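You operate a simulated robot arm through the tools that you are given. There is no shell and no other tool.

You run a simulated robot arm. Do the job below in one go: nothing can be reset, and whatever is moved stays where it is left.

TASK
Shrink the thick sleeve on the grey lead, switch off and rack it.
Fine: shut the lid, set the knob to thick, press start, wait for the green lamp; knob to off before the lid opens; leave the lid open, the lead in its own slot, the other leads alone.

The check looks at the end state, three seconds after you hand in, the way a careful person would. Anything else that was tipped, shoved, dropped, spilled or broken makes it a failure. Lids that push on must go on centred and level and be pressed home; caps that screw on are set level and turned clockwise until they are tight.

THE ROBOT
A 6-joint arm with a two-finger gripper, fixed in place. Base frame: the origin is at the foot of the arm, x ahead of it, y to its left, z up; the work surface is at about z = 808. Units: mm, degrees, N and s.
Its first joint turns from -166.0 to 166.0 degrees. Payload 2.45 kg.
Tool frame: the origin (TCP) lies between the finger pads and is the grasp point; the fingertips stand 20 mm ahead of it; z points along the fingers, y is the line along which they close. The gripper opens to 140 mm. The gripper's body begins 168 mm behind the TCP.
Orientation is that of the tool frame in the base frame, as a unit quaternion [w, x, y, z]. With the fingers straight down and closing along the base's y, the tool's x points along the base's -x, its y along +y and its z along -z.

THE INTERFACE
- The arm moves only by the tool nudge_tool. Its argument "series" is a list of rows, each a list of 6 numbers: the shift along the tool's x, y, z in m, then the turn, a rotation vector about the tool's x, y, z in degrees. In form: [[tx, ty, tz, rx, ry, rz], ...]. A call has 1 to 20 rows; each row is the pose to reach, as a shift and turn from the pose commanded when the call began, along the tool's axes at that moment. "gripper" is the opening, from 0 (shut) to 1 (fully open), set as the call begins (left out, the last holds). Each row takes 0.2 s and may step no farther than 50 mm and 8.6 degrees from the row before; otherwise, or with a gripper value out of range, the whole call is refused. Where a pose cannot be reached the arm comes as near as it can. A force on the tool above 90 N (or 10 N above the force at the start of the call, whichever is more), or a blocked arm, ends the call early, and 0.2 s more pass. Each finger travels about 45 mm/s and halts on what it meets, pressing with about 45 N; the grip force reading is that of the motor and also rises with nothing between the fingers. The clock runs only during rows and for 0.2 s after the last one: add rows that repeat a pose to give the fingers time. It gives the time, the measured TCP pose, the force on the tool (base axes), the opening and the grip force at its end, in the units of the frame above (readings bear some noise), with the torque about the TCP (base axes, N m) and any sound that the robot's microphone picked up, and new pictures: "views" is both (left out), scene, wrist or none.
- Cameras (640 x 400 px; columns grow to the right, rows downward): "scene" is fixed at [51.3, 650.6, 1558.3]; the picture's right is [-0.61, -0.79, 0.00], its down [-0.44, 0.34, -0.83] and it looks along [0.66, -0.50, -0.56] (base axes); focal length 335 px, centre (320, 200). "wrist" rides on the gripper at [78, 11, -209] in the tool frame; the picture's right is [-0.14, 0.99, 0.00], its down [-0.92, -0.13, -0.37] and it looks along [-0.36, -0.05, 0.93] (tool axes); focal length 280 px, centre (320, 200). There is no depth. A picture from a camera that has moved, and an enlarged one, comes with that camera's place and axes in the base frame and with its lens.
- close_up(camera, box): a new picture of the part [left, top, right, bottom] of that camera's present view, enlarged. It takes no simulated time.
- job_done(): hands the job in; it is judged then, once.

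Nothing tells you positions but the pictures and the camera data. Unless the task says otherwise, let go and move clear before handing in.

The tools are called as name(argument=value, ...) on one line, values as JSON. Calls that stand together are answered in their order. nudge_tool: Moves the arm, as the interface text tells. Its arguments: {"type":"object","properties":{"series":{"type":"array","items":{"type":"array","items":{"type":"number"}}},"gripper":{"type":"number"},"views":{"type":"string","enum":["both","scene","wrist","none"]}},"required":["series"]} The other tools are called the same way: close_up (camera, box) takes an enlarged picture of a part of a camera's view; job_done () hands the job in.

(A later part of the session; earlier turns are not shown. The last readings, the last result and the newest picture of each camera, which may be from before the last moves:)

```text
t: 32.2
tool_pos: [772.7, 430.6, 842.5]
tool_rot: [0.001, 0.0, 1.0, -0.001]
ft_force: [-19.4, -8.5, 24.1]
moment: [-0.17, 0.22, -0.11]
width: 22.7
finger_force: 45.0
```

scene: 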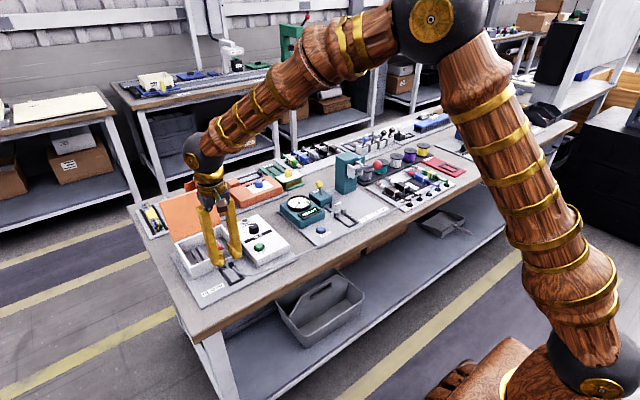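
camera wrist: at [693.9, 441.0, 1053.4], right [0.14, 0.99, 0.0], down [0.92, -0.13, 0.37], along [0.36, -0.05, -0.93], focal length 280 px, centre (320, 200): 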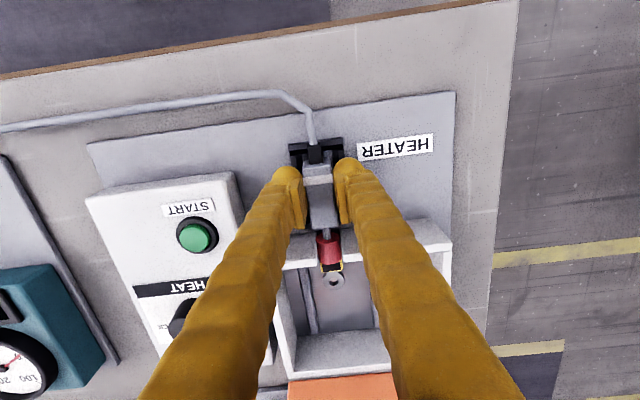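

It is at floor height (same z as in the rack). I ease off 1 mm and open the fingers to let it settle.

nudge_tool(series=[[0.0005, 0, -0.001, 0, 0, 0], [0.0005, 0, -0.001, 0, 0, 0], [0.0005, 0, -0.001, 0, 0, 0]], gripper=0.23)

close_up(camera="wrist", box=[280, 110, 376, 170])

close_up(camera="wrist", box=[280, 190, 376, 250])

```text
t: 33.0
tool_pos: [772.0, 429.2, 843.3]
tool_rot: [0.001, 0.0, 1.0, 0.0]
ft_force: [0.5, -0.2, -0.4]
moment: [0.03, 0.01, 0.03]
width: 32.2
finger_force: 0.0
camera wrist: at [694.5, 441.4, 1052.3], right [0.14, 0.99, 0.0], down [0.92, -0.13, 0.37], along [0.37, -0.05, -0.93], focal length 280 px, centre (320, 200)
```

scene: 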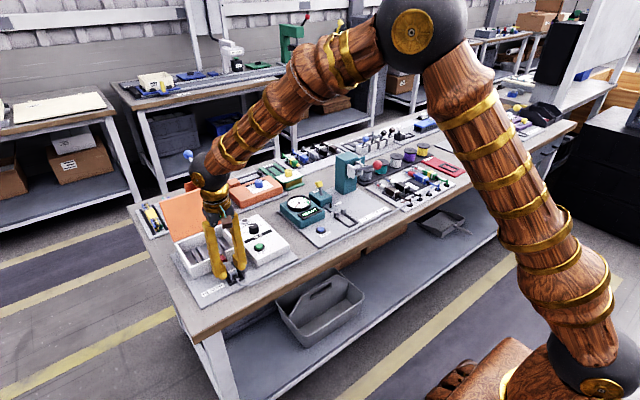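
wrist: 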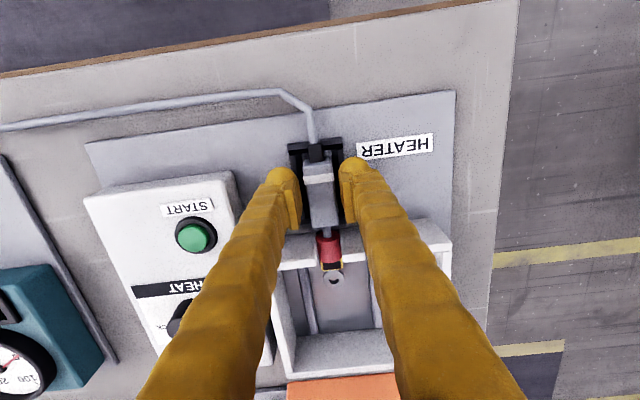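

```text
6.67 times, centred on (328, 140) of wrist
camera zoom: at [694.5, 441.4, 1052.3], right [0.14, 0.99, 0.0], down [0.92, -0.13, 0.37], along [0.37, -0.05, -0.93], focal length 1869 px, centre (267, 600)
```

zoom: 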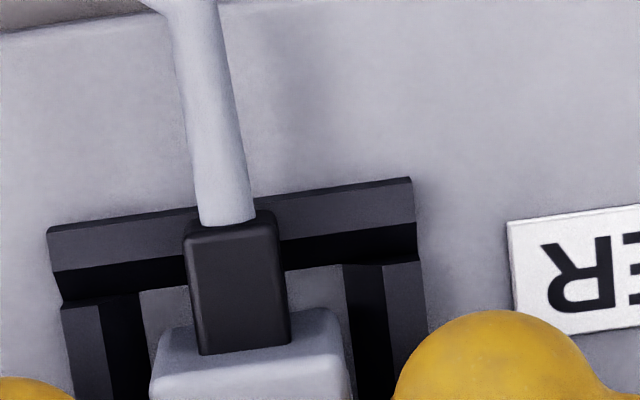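

```text
6.67 times, centred on (328, 220) of wrist
camera zoom: at [694.5, 441.4, 1052.3], right [0.14, 0.99, 0.0], down [0.92, -0.13, 0.37], along [0.37, -0.05, -0.93], focal length 1869 px, centre (267, 67)
```

zoom: 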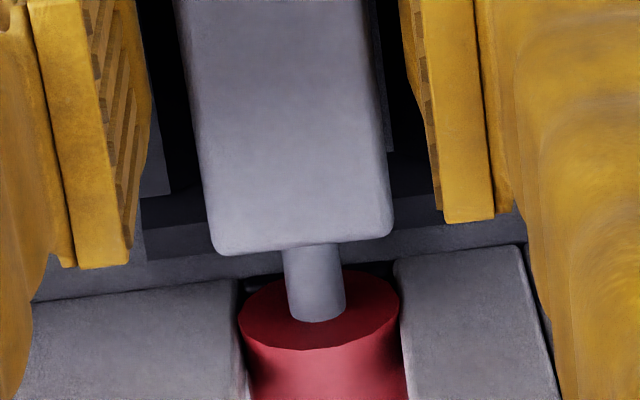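

The lead rests in the cradle with the sleeve through the gap into the chamber. I raise straight up, clear of it, and look at the result and the lid.

nudge_tool(series=[[0, 0, -0.01, 0, 0, 0], [0, 0, -0.03, 0, 0, 0], [0, 0, -0.07, 0, 0, 0], [0, 0, -0.115, 0, 0, 0], [0, 0, -0.16, 0, 0, 0], [0, 0, -0.2, 0, 0, 0], [0, 0, -0.2, 0, 0, 0]], gripper=0.23)

close_up(camera="scene", box=[140, 150, 300, 310])

close_up(camera="scene", box=[150, 180, 250, 242])

```text
t: 34.6
tool_pos: [774.2, 432.2, 1041.2]
tool_rot: [0.0, 0.0, 1.0, 0.0]
ft_force: [0.5, 0.1, 1.1]
moment: [0.01, -0.03, -0.02]
width: 32.2
finger_force: 0.1
camera wrist: at [696.0, 443.8, 1250.9], right [0.14, 0.99, 0.0], down [0.92, -0.13, 0.37], along [0.36, -0.05, -0.93], focal length 280 px, centre (320, 200)
```

scene: 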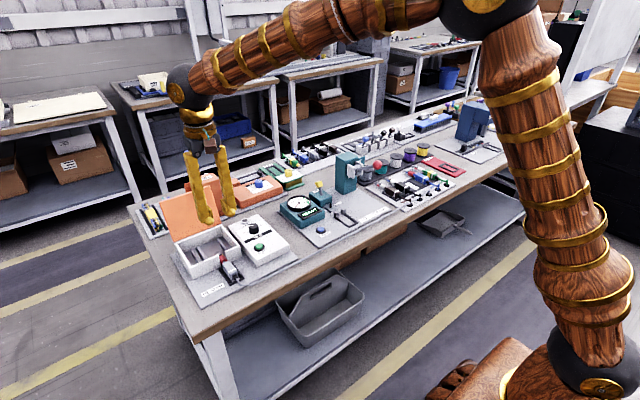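
wrist: 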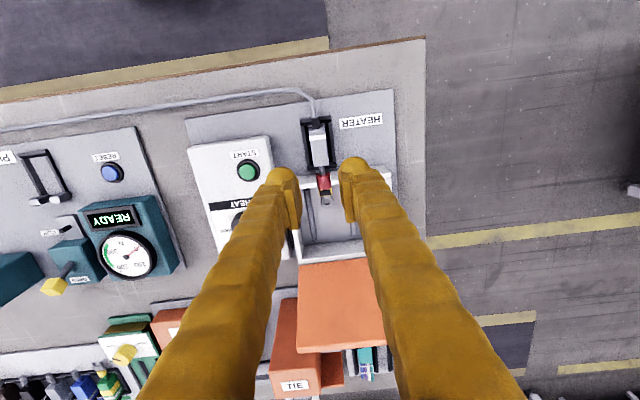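

```text
2.50 times, centred on (220, 230) of scene
camera zoom: at [51.3, 650.6, 1558.3], right [-0.61, -0.79, 0.0], down [-0.44, 0.34, -0.83], along [0.66, -0.5, -0.56], focal length 837 px, centre (570, 125)
```

zoom: 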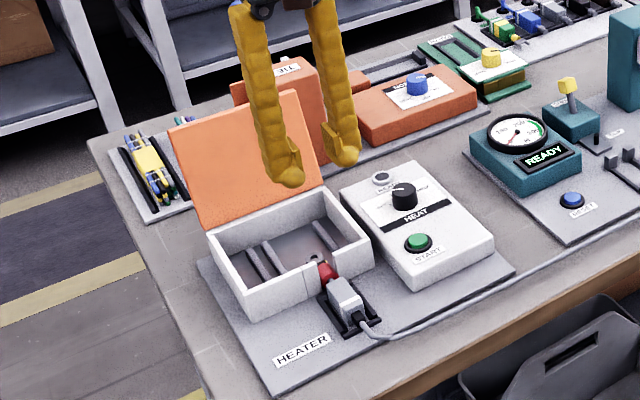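

```text
6.40 times, centred on (200, 211) of scene
camera zoom: at [51.3, 650.6, 1558.3], right [-0.61, -0.79, 0.0], down [-0.44, 0.34, -0.83], along [0.66, -0.5, -0.56], focal length 2143 px, centre (1088, 130)
```

zoom: 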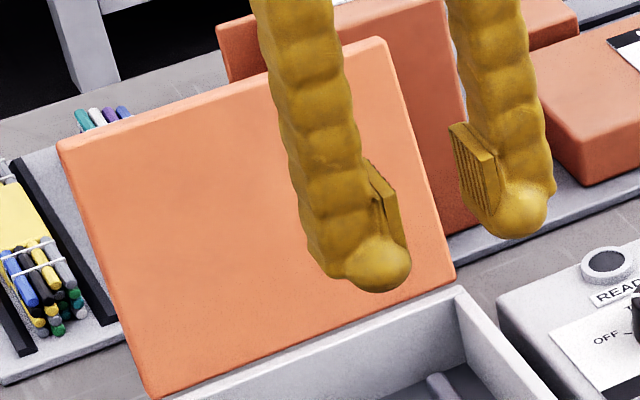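

The lid leans back about 12° (hinge near x 957, z 862, top edge near x 986–996, z 1000, y 370–532). I will shut the fingers, tilt the tool outward about 48° and reach over the lid's top edge to pull it forward from behind.

nudge_tool(series=[[-0.02, -0.007, -0.015, 0, -8, 0], [-0.04, -0.014, -0.03, 0, -16, 0], [-0.065, -0.021, -0.05, 0, -24, 0], [-0.09, -0.028, -0.065, 0, -32, 0], [-0.11, -0.033, -0.08, 0, -40, 0], [-0.126, -0.037, -0.09, 0, -48, 0], [-0.126, -0.037, -0.09, 0, -48, 0]], gripper=0.0)

```text
t: 36.2
tool_pos: [899.9, 393.4, 1131.0]
tool_rot: [0.407, 0.0, 0.914, 0.0]
ft_force: [0.6, -0.6, -0.1]
moment: [0.02, -0.03, 0.04]
width: 0.2
finger_force: 29.5
camera wrist: at [692.2, 405.5, 1213.2], right [0.09, 0.99, 0.1], down [0.34, -0.13, 0.93], along [0.94, -0.05, -0.35], focal length 280 px, centre (320, 200)
```

scene: 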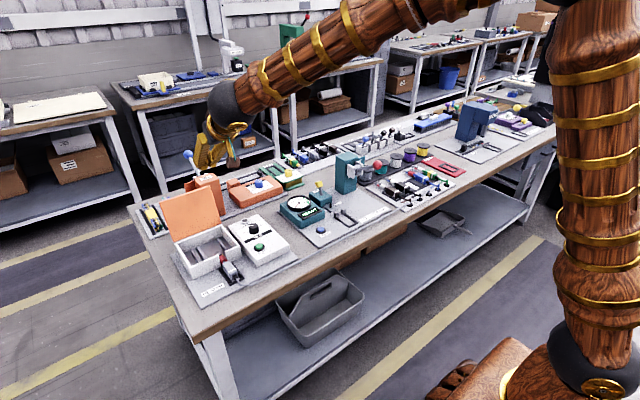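
wrist: 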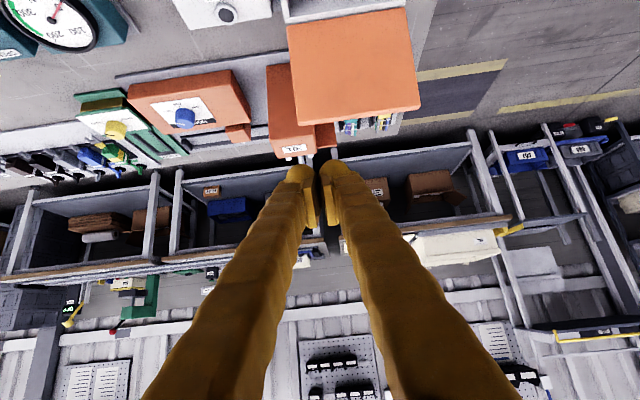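

The tool is tilted and above the lid; behind the lid stands the orange TIE press with its lever, which I must not touch. I zoom in to locate the press and lever.

close_up(camera="wrist", box=[240, 60, 440, 185])

close_up(camera="scene", box=[150, 130, 250, 192])

```text
3.20 times, centred on (340, 122) of wrist
camera zoom: at [692.2, 405.5, 1213.2], right [0.09, 0.99, 0.1], down [0.34, -0.13, 0.93], along [0.94, -0.05, -0.35], focal length 897 px, centre (256, 448)
```

zoom: 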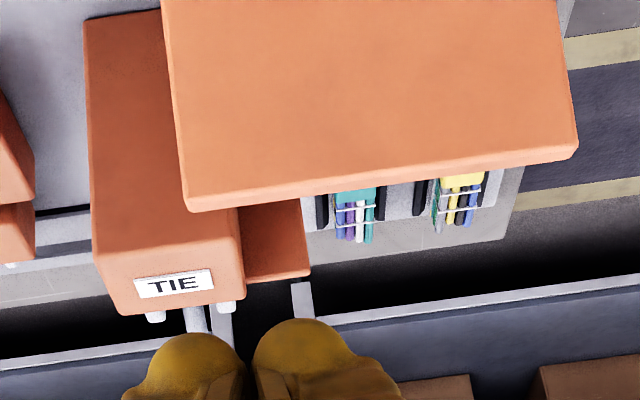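

```text
6.40 times, centred on (200, 161) of scene
camera zoom: at [51.3, 650.6, 1558.3], right [-0.61, -0.79, 0.0], down [-0.44, 0.34, -0.83], along [0.66, -0.5, -0.56], focal length 2143 px, centre (1088, 450)
```

zoom: 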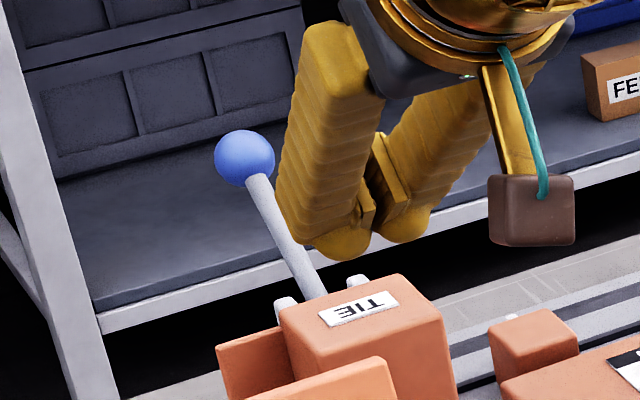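

The press front face is at x ≈ 1070 with its lever further back, so I have about 30 mm of room behind the lid. I move out over the lid's top edge, staying high first.

nudge_tool(series=[[-0.006, 0.0005, 0.033, 0, 0, 0], [-0.012, 0.001, 0.066, 0, 0, 0], [-0.018, 0.0015, 0.1, 0, 0, 0], [-0.0235, 0.0015, 0.132, 0, 0, 0], [-0.0235, 0.0015, 0.132, 0, 0, 0]], gripper=0.0)

close_up(camera="scene", box=[150, 150, 250, 212])

close_up(camera="wrist", box=[240, 60, 440, 185])

```text
t: 37.4
tool_pos: [1011.9, 395.5, 1062.1]
tool_rot: [0.407, 0.0, 0.914, 0.0]
ft_force: [0.4, -0.4, 0.2]
moment: [0.0, 0.01, 0.02]
width: 0.0
finger_force: 29.6
camera wrist: at [804.9, 407.5, 1144.4], right [0.09, 0.99, 0.1], down [0.34, -0.13, 0.93], along [0.94, -0.05, -0.35], focal length 280 px, centre (320, 200)
```

scene: 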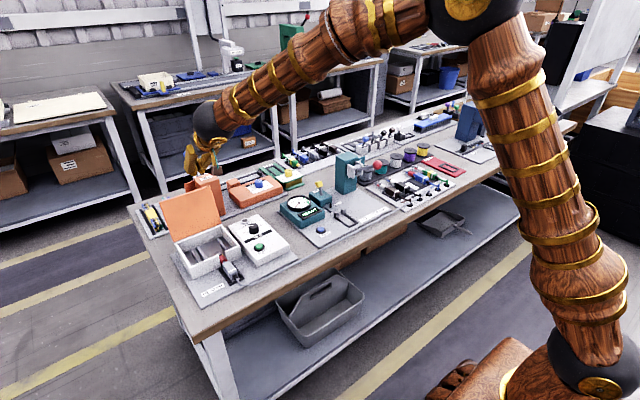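
wrist: 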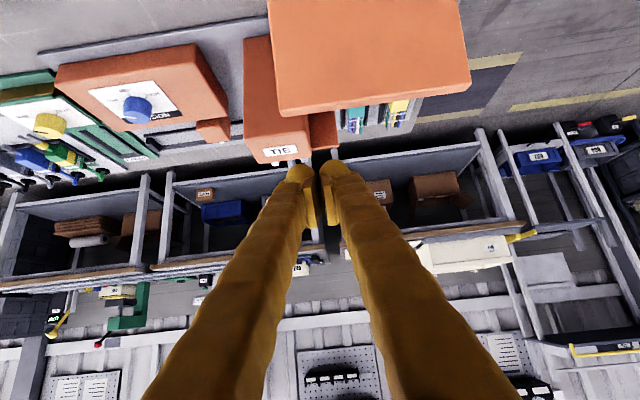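

```text
6.40 times, centred on (200, 181) of scene
camera zoom: at [51.3, 650.6, 1558.3], right [-0.61, -0.79, 0.0], down [-0.44, 0.34, -0.83], along [0.66, -0.5, -0.56], focal length 2143 px, centre (1088, 322)
```

zoom: 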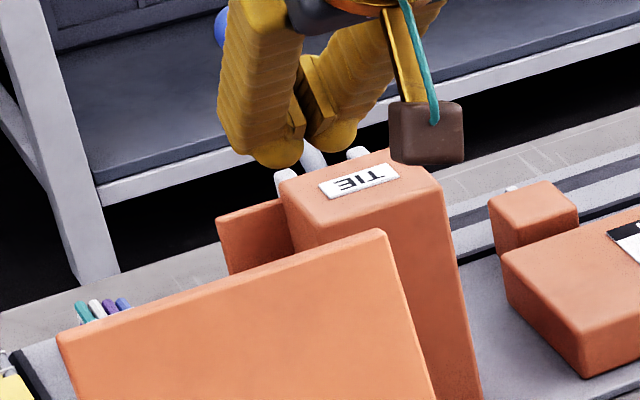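

```text
3.20 times, centred on (340, 122) of wrist
camera zoom: at [804.9, 407.5, 1144.4], right [0.09, 0.99, 0.1], down [0.34, -0.13, 0.93], along [0.94, -0.05, -0.35], focal length 897 px, centre (256, 448)
```

zoom: 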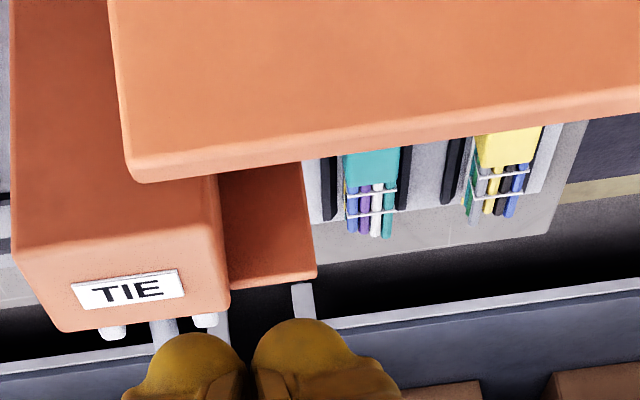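

The tool is over the lid's top edge with clearance. I lower the fingers behind the edge now.

nudge_tool(series=[[0.009, 0, 0.008, 0, 0, 0], [0.018, 0, 0.016, 0, 0, 0], [0.0265, 0, 0.025, 0, 0, 0], [0.0265, 0, 0.025, 0, 0, 0]], gripper=0.0)

close_up(camera="scene", box=[150, 150, 250, 212])

close_up(camera="wrist", box=[240, 60, 440, 185])

```text
t: 38.4
tool_pos: [1012.8, 393.7, 1024.8]
tool_rot: [0.407, -0.001, 0.914, 0.0]
ft_force: [-0.3, -0.7, -0.7]
moment: [0.01, 0.01, -0.02]
width: 0.0
finger_force: 29.6
camera wrist: at [805.9, 406.4, 1107.1], right [0.09, 0.99, 0.1], down [0.34, -0.13, 0.93], along [0.94, -0.05, -0.35], focal length 280 px, centre (320, 200)
```

scene: 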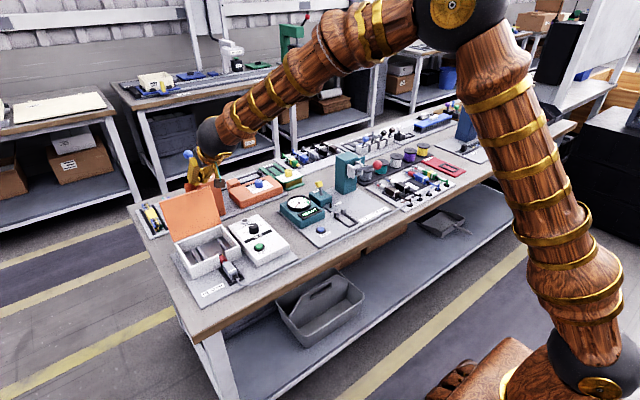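
wrist: 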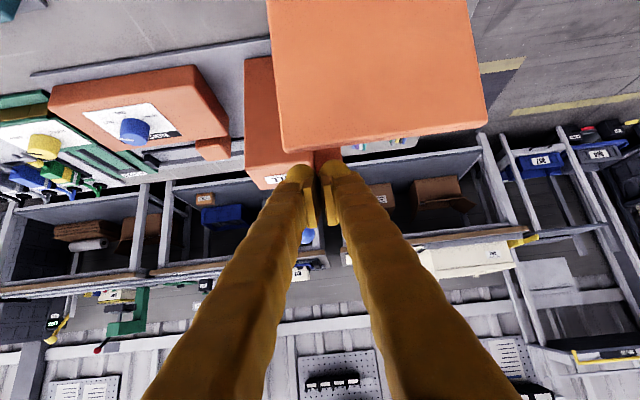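

```text
6.40 times, centred on (200, 181) of scene
camera zoom: at [51.3, 650.6, 1558.3], right [-0.61, -0.79, 0.0], down [-0.44, 0.34, -0.83], along [0.66, -0.5, -0.56], focal length 2143 px, centre (1088, 322)
```

zoom: 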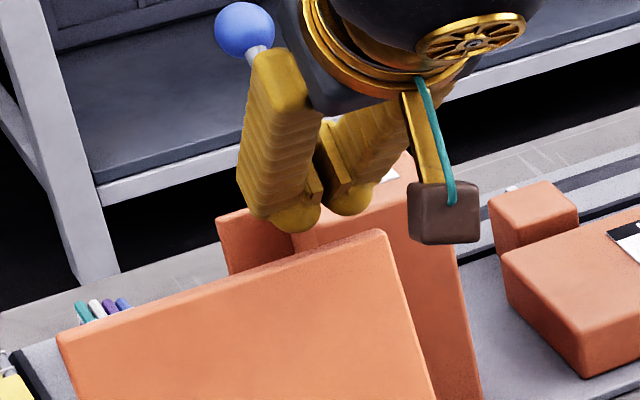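

```text
3.20 times, centred on (340, 122) of wrist
camera zoom: at [805.9, 406.4, 1107.1], right [0.09, 0.99, 0.1], down [0.34, -0.13, 0.93], along [0.94, -0.05, -0.35], focal length 897 px, centre (256, 448)
```

zoom: 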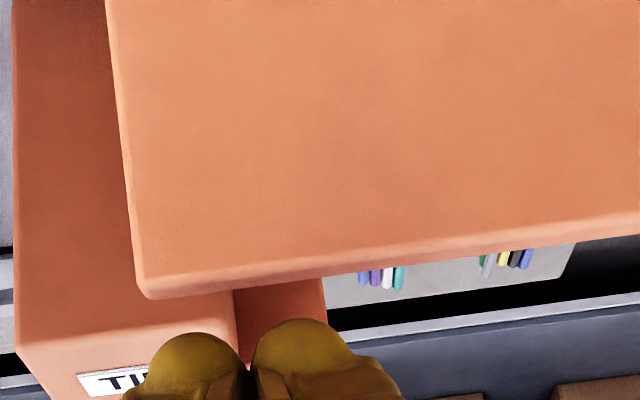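

The fingertips are just past the edge but shallow. I go 12 mm deeper along the tool axis, then start pulling back gently.

nudge_tool(series=[[0, 0, 0.006, 0, 0, 0], [0, 0, 0.012, 0, 0, 0], [0.0067, 0, 0.0046, 0, 0, 0], [0.0134, 0, -0.0029, 0, 0, 0], [0.0187, 0, -0.0088, 0, 0, 0], [0.0187, 0, -0.0088, 0, 0, 0]], gripper=0.0)

close_up(camera="scene", box=[150, 160, 250, 222])

close_up(camera="wrist", box=[240, 60, 440, 185])

```text
t: 39.8
tool_pos: [994.4, 396.2, 1017.1]
tool_rot: [0.407, 0.0, 0.914, 0.0]
ft_force: [-0.4, -0.1, 0.4]
moment: [0.0, -0.03, 0.0]
width: 0.0
finger_force: 29.1
camera wrist: at [786.6, 406.6, 1098.9], right [0.09, 0.99, 0.1], down [0.34, -0.13, 0.93], along [0.94, -0.05, -0.35], focal length 280 px, centre (320, 200)
```

scene: 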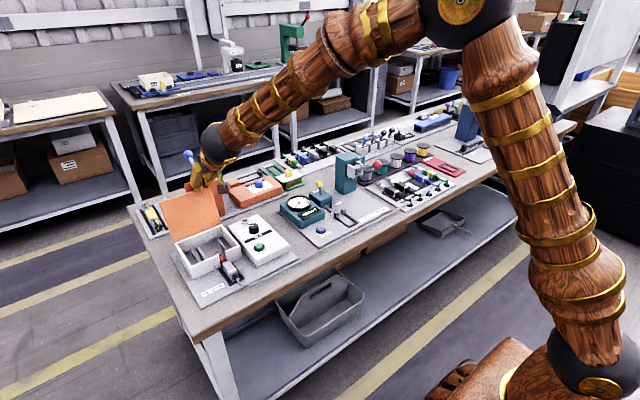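
wrist: 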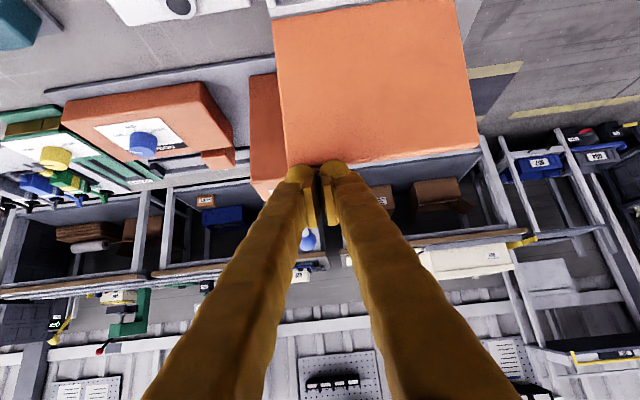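

```text
6.40 times, centred on (200, 191) of scene
camera zoom: at [51.3, 650.6, 1558.3], right [-0.61, -0.79, 0.0], down [-0.44, 0.34, -0.83], along [0.66, -0.5, -0.56], focal length 2143 px, centre (1088, 258)
```

zoom: 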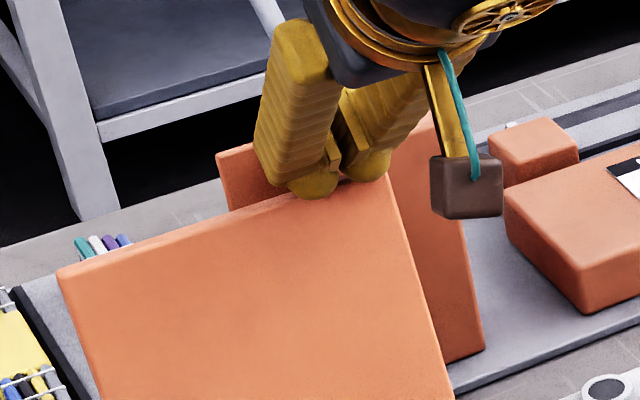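

```text
3.20 times, centred on (340, 122) of wrist
camera zoom: at [786.6, 406.6, 1098.9], right [0.09, 0.99, 0.1], down [0.34, -0.13, 0.93], along [0.94, -0.05, -0.35], focal length 897 px, centre (256, 448)
```

zoom: 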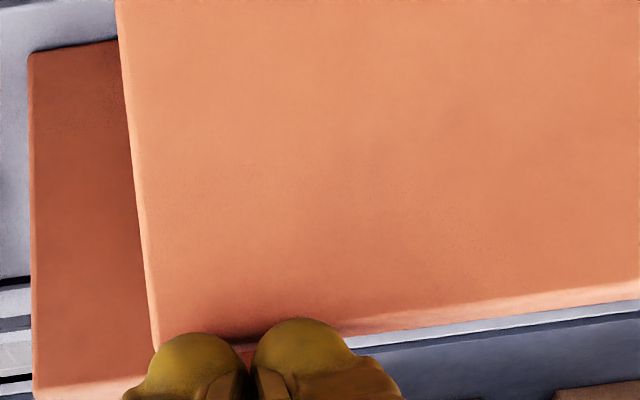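

No contact force yet and the fingertips sit barely over the edge. I back off slightly, go deeper, and then pull again.

nudge_tool(series=[[-0.008, 0, 0, 0, 0, 0], [-0.008, 0, 0.007, 0, 0, 0], [-0.008, 0, 0.014, 0, 0, 0], [-0.008, 0, 0.014, 0, 0, 0]], gripper=0.0)

close_up(camera="scene", box=[160, 170, 224, 210])

close_up(camera="wrist", box=[260, 110, 380, 185])

```text
t: 40.8
tool_pos: [1010.6, 397.0, 1012.8]
tool_rot: [0.406, 0.0, 0.914, 0.0]
ft_force: [0.2, -0.6, 1.0]
moment: [0.01, 0.01, -0.04]
width: 0.2
finger_force: 29.9
camera wrist: at [803.2, 408.6, 1095.6], right [0.09, 0.99, 0.1], down [0.34, -0.13, 0.93], along [0.94, -0.05, -0.35], focal length 280 px, centre (320, 200)
```

scene: 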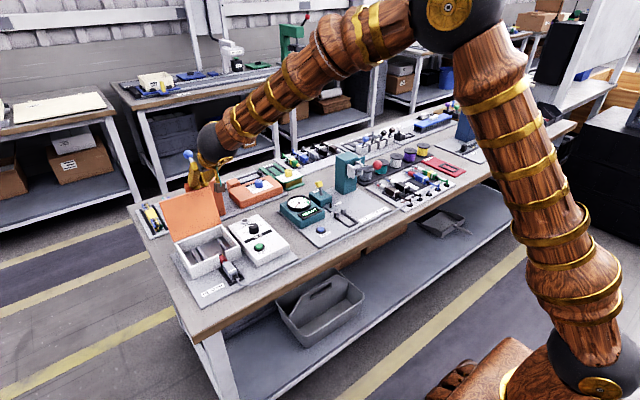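
wrist: 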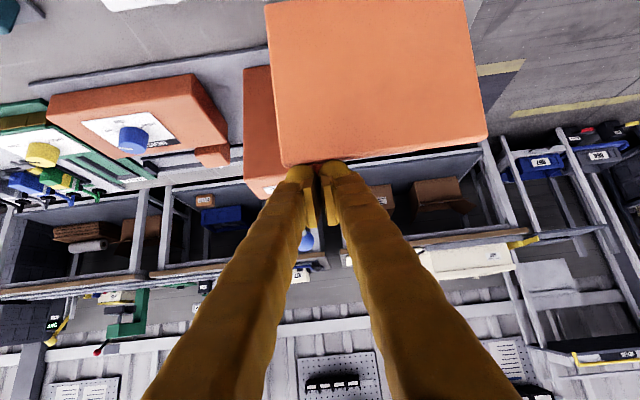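

```text
10.00 times, centred on (192, 190) of scene
camera zoom: at [51.3, 650.6, 1558.3], right [-0.61, -0.79, 0.0], down [-0.44, 0.34, -0.83], along [0.66, -0.5, -0.56], focal length 3349 px, centre (1600, 300)
```

zoom: 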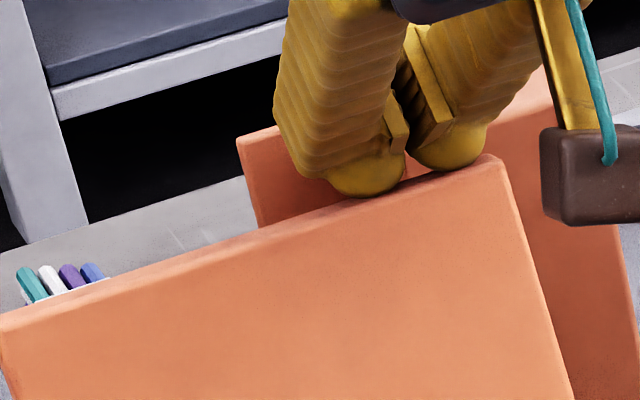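

```text
5.33 times, centred on (320, 148) of wrist
camera zoom: at [803.2, 408.6, 1095.6], right [0.09, 0.99, 0.1], down [0.34, -0.13, 0.93], along [0.94, -0.05, -0.35], focal length 1495 px, centre (320, 480)
```

zoom: 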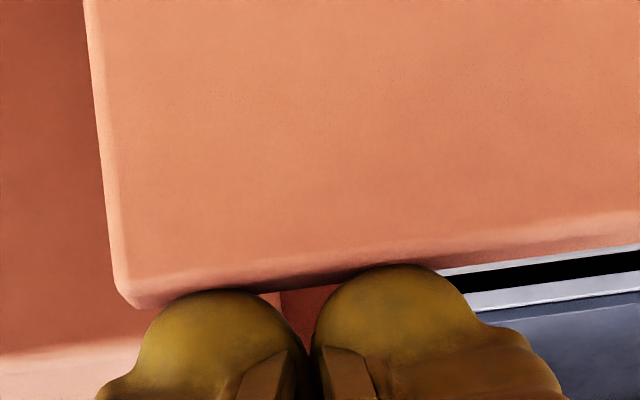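

The tips are now right at the back edge. I go 12 mm deeper with a little clearance and then pull in -x in small steps.

nudge_tool(series=[[-0.003, 0, 0.006, 0, 0, 0], [-0.003, 0, 0.012, 0, 0, 0], [0.0004, 0, 0.0083, 0, 0, 0], [0.0037, 0, 0.0046, 0, 0, 0], [0.0071, 0, 0.0009, 0, 0, 0], [0.0104, 0, -0.0029, 0, 0, 0], [0.0104, 0, -0.0029, 0, 0, 0]], gripper=0.0)

close_up(camera="scene", box=[160, 170, 224, 210])

close_up(camera="wrist", box=[260, 110, 380, 185])

```text
t: 42.4
tool_pos: [1002.1, 393.8, 1007.5]
tool_rot: [0.406, 0.0, 0.914, 0.0]
ft_force: [-0.3, -0.6, 0.1]
moment: [0.01, 0.0, 0.0]
width: 6.0
finger_force: 29.1
camera wrist: at [794.8, 406.3, 1090.1], right [0.09, 0.99, 0.1], down [0.34, -0.13, 0.93], along [0.94, -0.05, -0.35], focal length 280 px, centre (320, 200)
```

scene: 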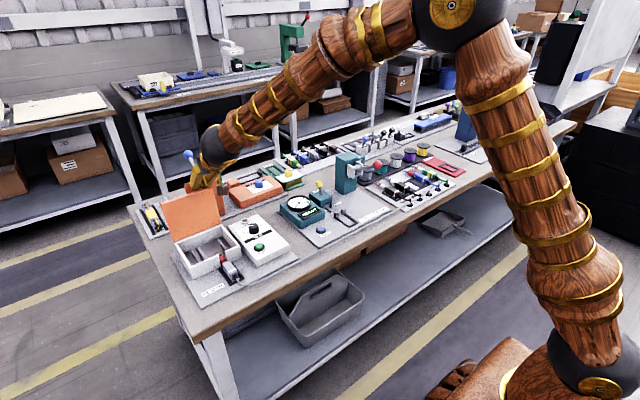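
wrist: 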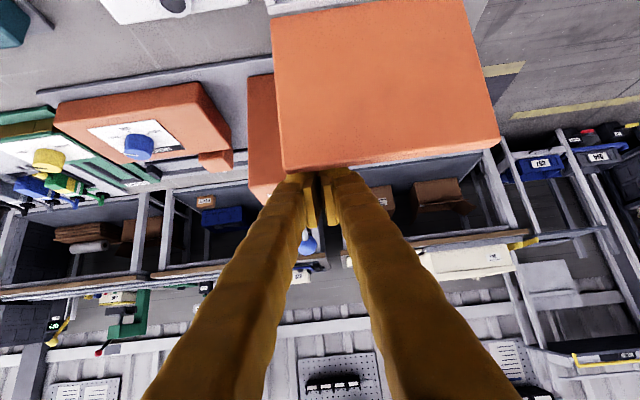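

```text
10.00 times, centred on (192, 190) of scene
camera zoom: at [51.3, 650.6, 1558.3], right [-0.61, -0.79, 0.0], down [-0.44, 0.34, -0.83], along [0.66, -0.5, -0.56], focal length 3349 px, centre (1600, 300)
```

zoom: 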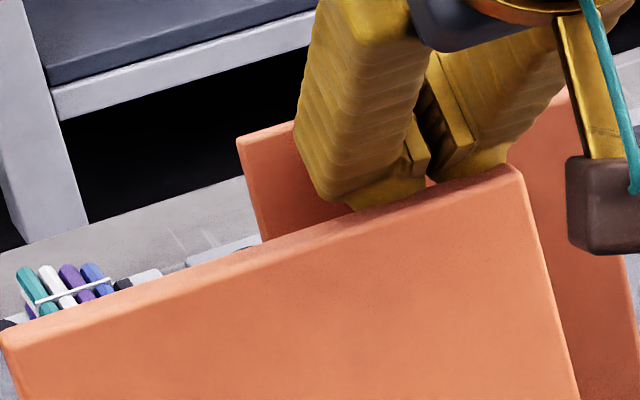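

```text
5.33 times, centred on (320, 148) of wrist
camera zoom: at [794.8, 406.3, 1090.1], right [0.09, 0.99, 0.1], down [0.34, -0.13, 0.93], along [0.94, -0.05, -0.35], focal length 1495 px, centre (320, 480)
```

zoom: 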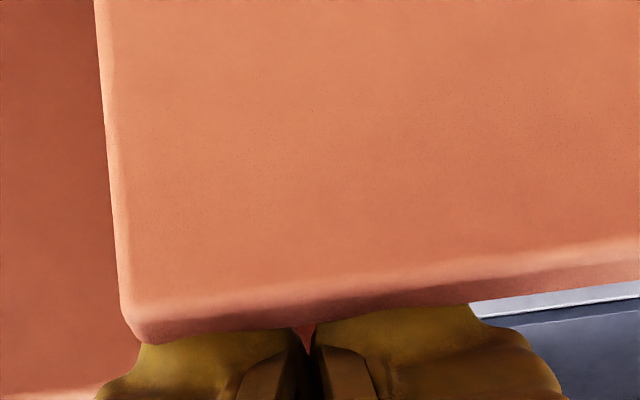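

The lid is now moving with the fingers at almost no force. I keep pulling in -x, 40 mm more.

nudge_tool(series=[[0.0067, 0, -0.0074, 0, 0, 0], [0.0134, 0, -0.0149, 0, 0, 0], [0.02, 0, -0.0223, 0, 0, 0], [0.0268, 0, -0.0297, 0, 0, 0], [0.0268, 0, -0.0297, 0, 0, 0]], gripper=0.0)

close_up(camera="scene", box=[150, 160, 250, 222])

```text
t: 43.6
tool_pos: [962.3, 394.6, 1008.1]
tool_rot: [0.407, 0.0, 0.913, 0.0]
ft_force: [0.3, -0.4, -0.9]
moment: [0.0, 0.0, 0.04]
width: 0.0
finger_force: 29.6
camera wrist: at [754.6, 407.0, 1089.9], right [0.09, 0.99, 0.1], down [0.34, -0.13, 0.93], along [0.94, -0.05, -0.35], focal length 280 px, centre (320, 200)
```

scene: 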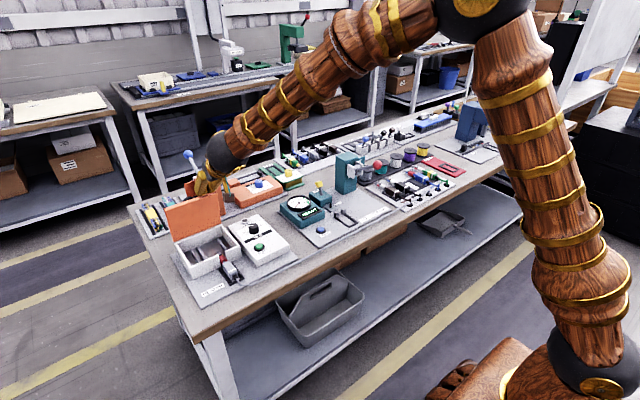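
wrist: 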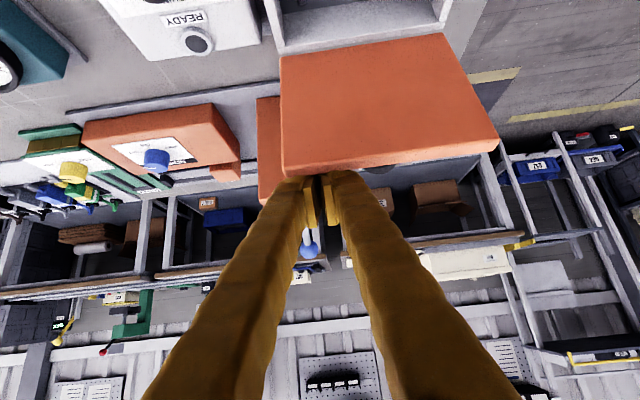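

```text
6.40 times, centred on (200, 191) of scene
camera zoom: at [51.3, 650.6, 1558.3], right [-0.61, -0.79, 0.0], down [-0.44, 0.34, -0.83], along [0.66, -0.5, -0.56], focal length 2143 px, centre (1088, 258)
```

zoom: 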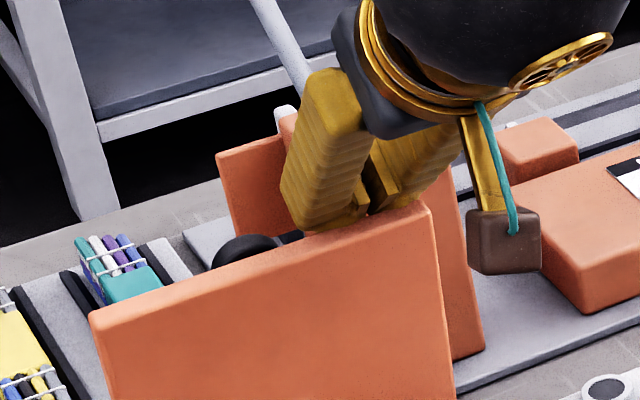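

The lid follows and holds its position (stiff hinge), now slightly past vertical. I continue along the closing arc to about 50°.

nudge_tool(series=[[0.0064, 0, -0.0093, 0, 0, 0], [0.0127, 0, -0.0186, 0, 0, 0], [0.019, 0, -0.0275, 0, 0, 0], [0.0253, 0, -0.0364, 0, 0, 0], [0.0368, 0, -0.0413, 0, 0, 0], [0.0484, 0, -0.0461, 0, 0, 0], [0.0606, 0, -0.049, 0, 0, 0], [0.0728, 0, -0.0518, 0, 0, 0], [0.0728, 0, -0.0518, 0, 0, 0]], gripper=0.0)

close_up(camera="scene", box=[150, 180, 250, 242])

```text
t: 45.6
tool_pos: [874.5, 394.5, 988.4]
tool_rot: [0.407, -0.001, 0.913, 0.0]
ft_force: [0.4, 0.4, -0.1]
moment: [-0.04, -0.04, -0.01]
width: 0.1
finger_force: 29.4
camera wrist: at [665.7, 406.7, 1070.9], right [0.09, 0.99, 0.1], down [0.34, -0.13, 0.93], along [0.94, -0.05, -0.35], focal length 280 px, centre (320, 200)
```

scene: 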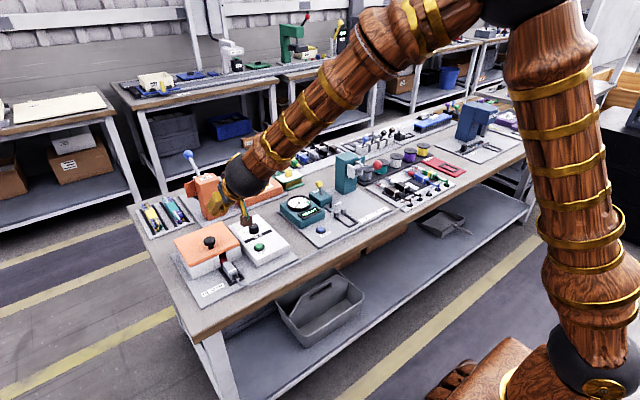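
wrist: 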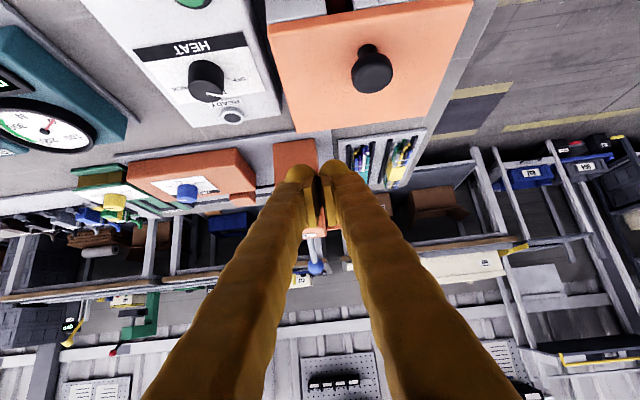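

```text
6.40 times, centred on (200, 211) of scene
camera zoom: at [51.3, 650.6, 1558.3], right [-0.61, -0.79, 0.0], down [-0.44, 0.34, -0.83], along [0.66, -0.5, -0.56], focal length 2143 px, centre (1088, 130)
```

zoom: 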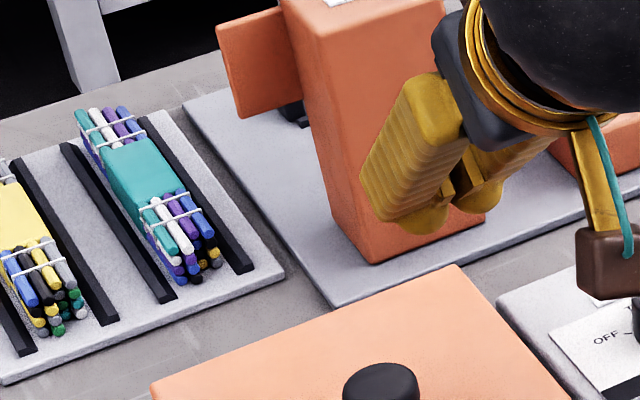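

The lid has dropped shut by itself and shows a black handle knob on top. I check that it sits closed and the lead is undisturbed.

close_up(camera="scene", box=[165, 210, 295, 310])

close_up(camera="scene", box=[200, 240, 260, 278])

```text
4.00 times, centred on (230, 260) of scene
camera zoom: at [51.3, 650.6, 1558.3], right [-0.61, -0.79, 0.0], down [-0.44, 0.34, -0.83], along [0.66, -0.5, -0.56], focal length 1340 px, centre (680, -40)
```

zoom: 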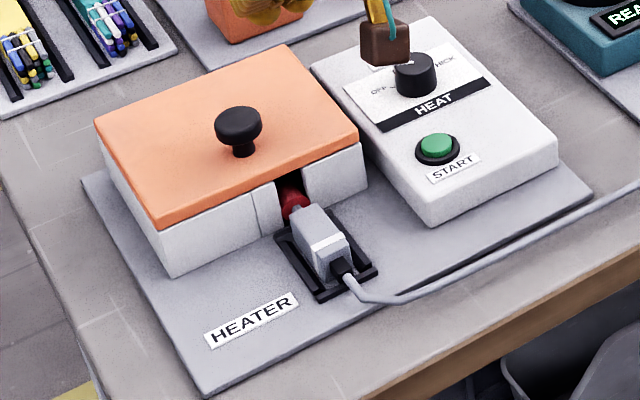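

```text
10.53 times, centred on (230, 259) of scene
camera zoom: at [51.3, 650.6, 1558.3], right [-0.61, -0.79, 0.0], down [-0.44, 0.34, -0.83], along [0.66, -0.5, -0.56], focal length 3525 px, centre (1267, -421)
```

zoom: 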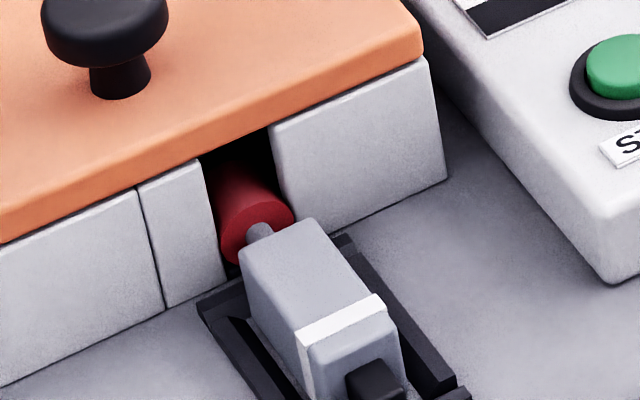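

The lid is fully shut and the lead sits with the sleeve inside. Next I bring the tool upright and move over the HEAT knob (estimated near (878, 294)).

nudge_tool(series=[[0.0022, -0.0168, -0.0077, 0, 8, 0], [0.0044, -0.0335, -0.0153, 0, 16, 0], [0.0066, -0.0503, -0.023, 0, 24, 0], [0.0088, -0.0671, -0.0307, 0, 32, 0], [0.011, -0.0838, -0.0383, 0, 40, 0], [0.0132, -0.1006, -0.046, 0, 48, 0], [0.0132, -0.1006, -0.046, 0, 48, 0]], gripper=0.4)

close_up(camera="wrist", box=[240, 130, 400, 230])

```text
t: 47.2
tool_pos: [831.1, 294.2, 1010.4]
tool_rot: [-0.001, -0.001, 1.0, 0.0]
ft_force: [-0.7, -0.1, 0.4]
moment: [-0.02, 0.01, 0.05]
width: 56.0
finger_force: 0.1
camera wrist: at [752.9, 306.5, 1220.3], right [0.14, 0.99, 0.0], down [0.92, -0.13, 0.37], along [0.36, -0.05, -0.93], focal length 280 px, centre (320, 200)
```

scene: 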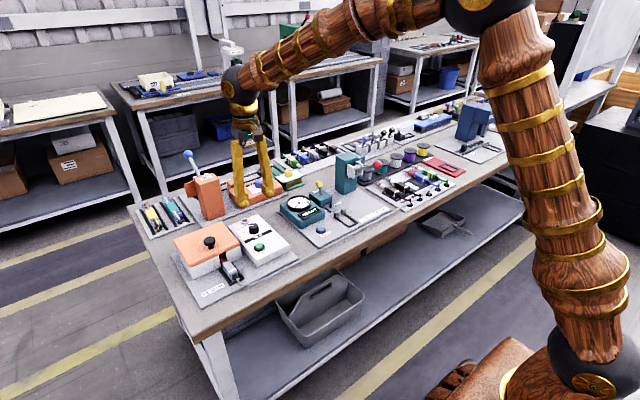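
wrist: 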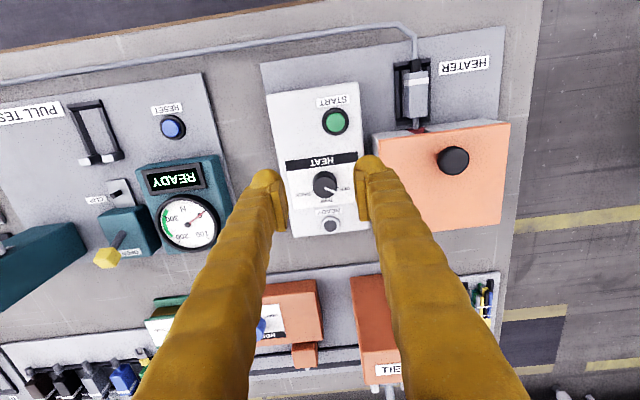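

```text
4.00 times, centred on (320, 180) of wrist
camera zoom: at [752.9, 306.5, 1220.3], right [0.14, 0.99, 0.0], down [0.92, -0.13, 0.37], along [0.36, -0.05, -0.93], focal length 1122 px, centre (320, 280)
```

zoom: 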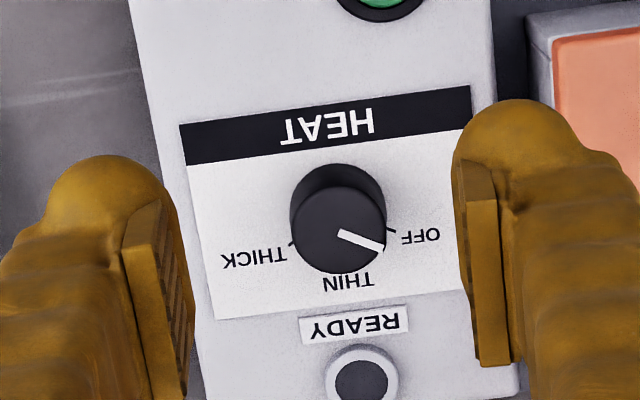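

The knob is about 32 mm across at roughly (875.5, 295.3), top near z 863, ticks at about ±62° for OFF and THICK. I move above it and turn the tool -60° about its axis so a 120° clockwise turn is possible.

nudge_tool(series=[[-0.006, 0.0002, 0.009, 0, 0, -7.5], [-0.0115, 0.0004, 0.018, 0, 0, -15], [-0.017, 0.0006, 0.027, 0, 0, -22.5], [-0.0227, 0.0007, 0.036, 0, 0, -30], [-0.0284, 0.0008, 0.045, 0, 0, -37.5], [-0.034, 0.001, 0.053, 0, 0, -45], [-0.04, 0.0012, 0.061, 0, 0, -52.5], [-0.0454, 0.0013, 0.07, 0, 0, -60], [-0.0454, 0.0013, 0.07, 0, 0, -60]], gripper=0.38)

close_up(camera="wrist", box=[240, 100, 400, 200])

close_up(camera="scene", box=[215, 195, 295, 245])

```text
t: 49.2
tool_pos: [876.0, 296.0, 940.5]
tool_rot: [0.0, -0.501, 0.865, 0.0]
ft_force: [0.2, 0.0, -0.3]
moment: [0.02, -0.01, 0.01]
width: 53.0
finger_force: 0.1
camera wrist: at [828.6, 234.3, 1149.2], right [-0.79, 0.61, 0.0], down [0.57, 0.73, 0.37], along [0.23, 0.29, -0.93], focal length 280 px, centre (320, 200)
```

scene: 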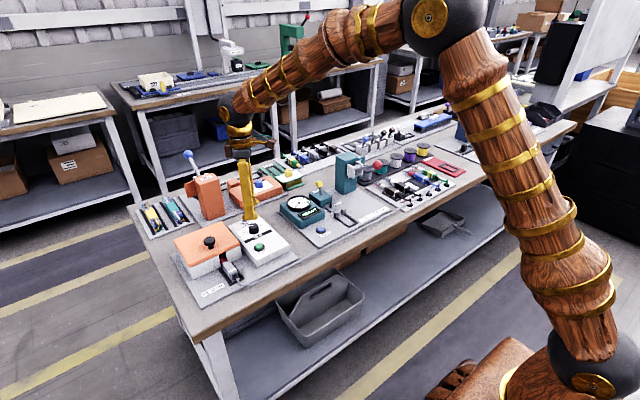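
wrist: 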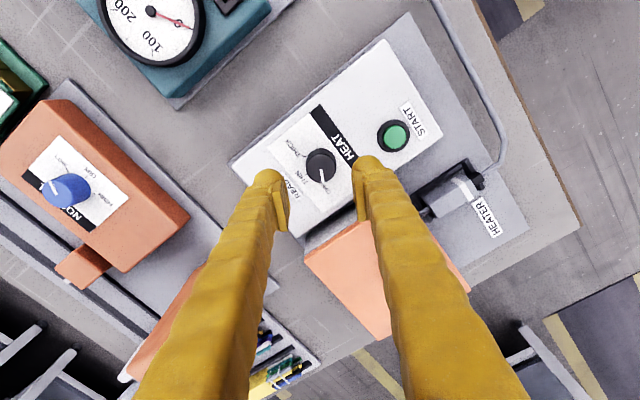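

```text
4.00 times, centred on (320, 150) of wrist
camera zoom: at [828.6, 234.3, 1149.2], right [-0.79, 0.61, 0.0], down [0.57, 0.73, 0.37], along [0.23, 0.29, -0.93], focal length 1122 px, centre (320, 400)
```

zoom: 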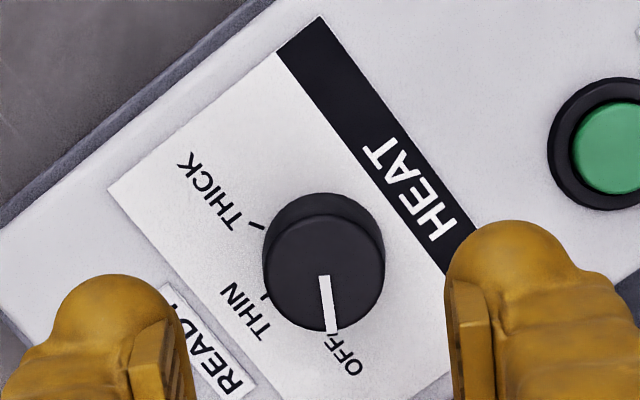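

```text
8.00 times, centred on (255, 220) of scene
camera zoom: at [51.3, 650.6, 1558.3], right [-0.61, -0.79, 0.0], down [-0.44, 0.34, -0.83], along [0.66, -0.5, -0.56], focal length 2679 px, centre (840, 40)
```

zoom: 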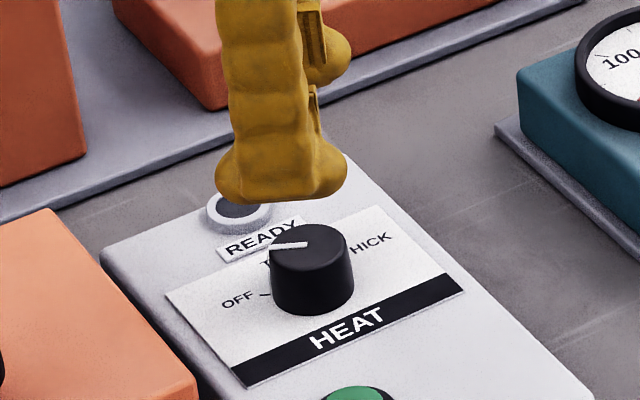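

The knob is about 1.5 mm from the finger midline. I correct and descend so the tips are just above the panel.

nudge_tool(series=[[0.0016, 0.0014, 0.02, 0, 0, 0], [0.0016, 0.0014, 0.04, 0, 0, 0], [0.0016, 0.0014, 0.055, 0, 0, 0], [0.0016, 0.0014, 0.064, 0, 0, 0], [0.0016, 0.0014, 0.069, 0, 0, 0], [0.0016, 0.0014, 0.069, 0, 0, 0]], gripper=0.38)

close_up(camera="wrist", box=[240, 80, 400, 180])

close_up(camera="scene", box=[215, 205, 295, 255])

```text
t: 50.6
tool_pos: [872.8, 293.6, 869.4]
tool_rot: [0.001, -0.5, 0.866, 0.0]
ft_force: [0.5, 0.4, 1.0]
moment: [0.02, 0.03, -0.03]
width: 53.6
finger_force: 0.0
camera wrist: at [825.1, 232.2, 1079.1], right [-0.79, 0.61, 0.0], down [0.57, 0.73, 0.37], along [0.23, 0.29, -0.93], focal length 280 px, centre (320, 200)
```

scene: 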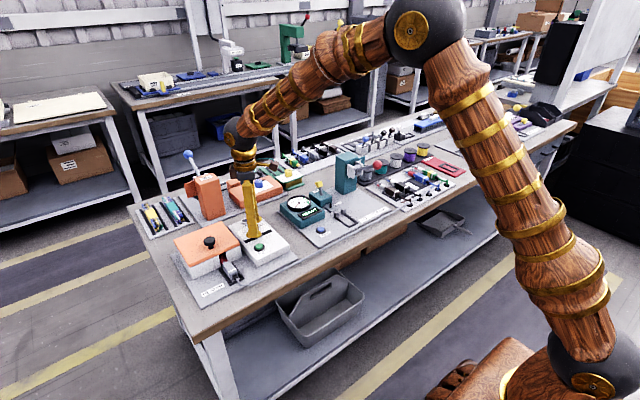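
wrist: 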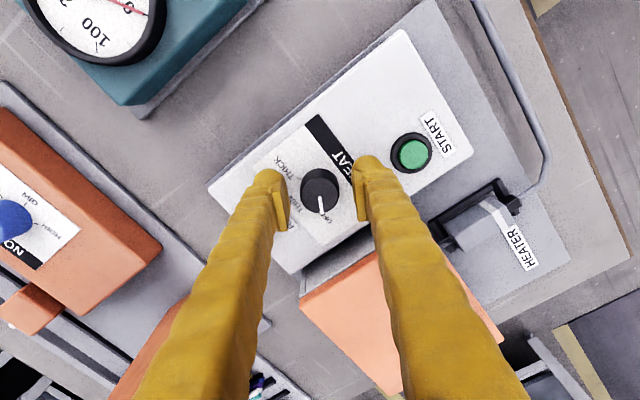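

```text
4.00 times, centred on (320, 130) of wrist
camera zoom: at [825.1, 232.2, 1079.1], right [-0.79, 0.61, 0.0], down [0.57, 0.73, 0.37], along [0.23, 0.29, -0.93], focal length 1122 px, centre (320, 480)
```

zoom: 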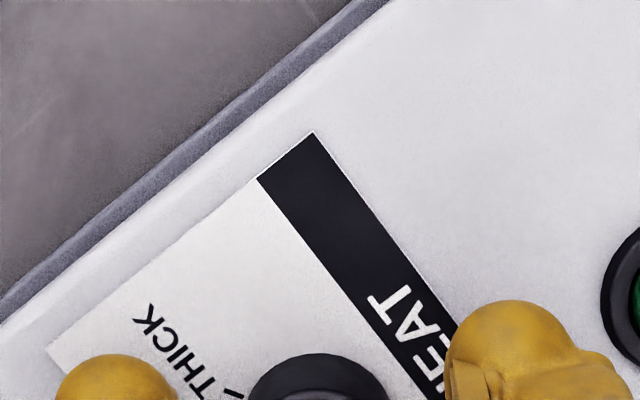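

```text
8.00 times, centred on (255, 230) of scene
camera zoom: at [51.3, 650.6, 1558.3], right [-0.61, -0.79, 0.0], down [-0.44, 0.34, -0.83], along [0.66, -0.5, -0.56], focal length 2679 px, centre (840, -40)
```

zoom: 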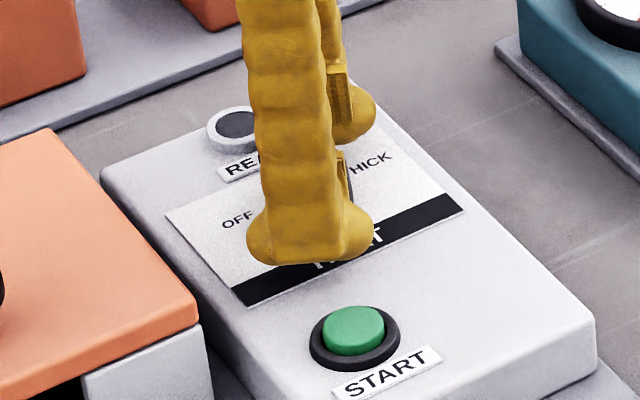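

No contact so far. I check the knob between the pads more closely.

close_up(camera="wrist", box=[250, 140, 390, 228])

```text
4.55 times, centred on (320, 184) of wrist
camera zoom: at [825.1, 232.2, 1079.1], right [-0.79, 0.61, 0.0], down [0.57, 0.73, 0.37], along [0.23, 0.29, -0.93], focal length 1274 px, centre (320, 273)
```

zoom: 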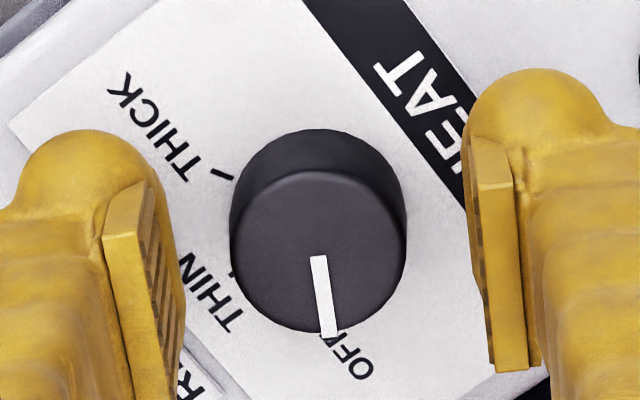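

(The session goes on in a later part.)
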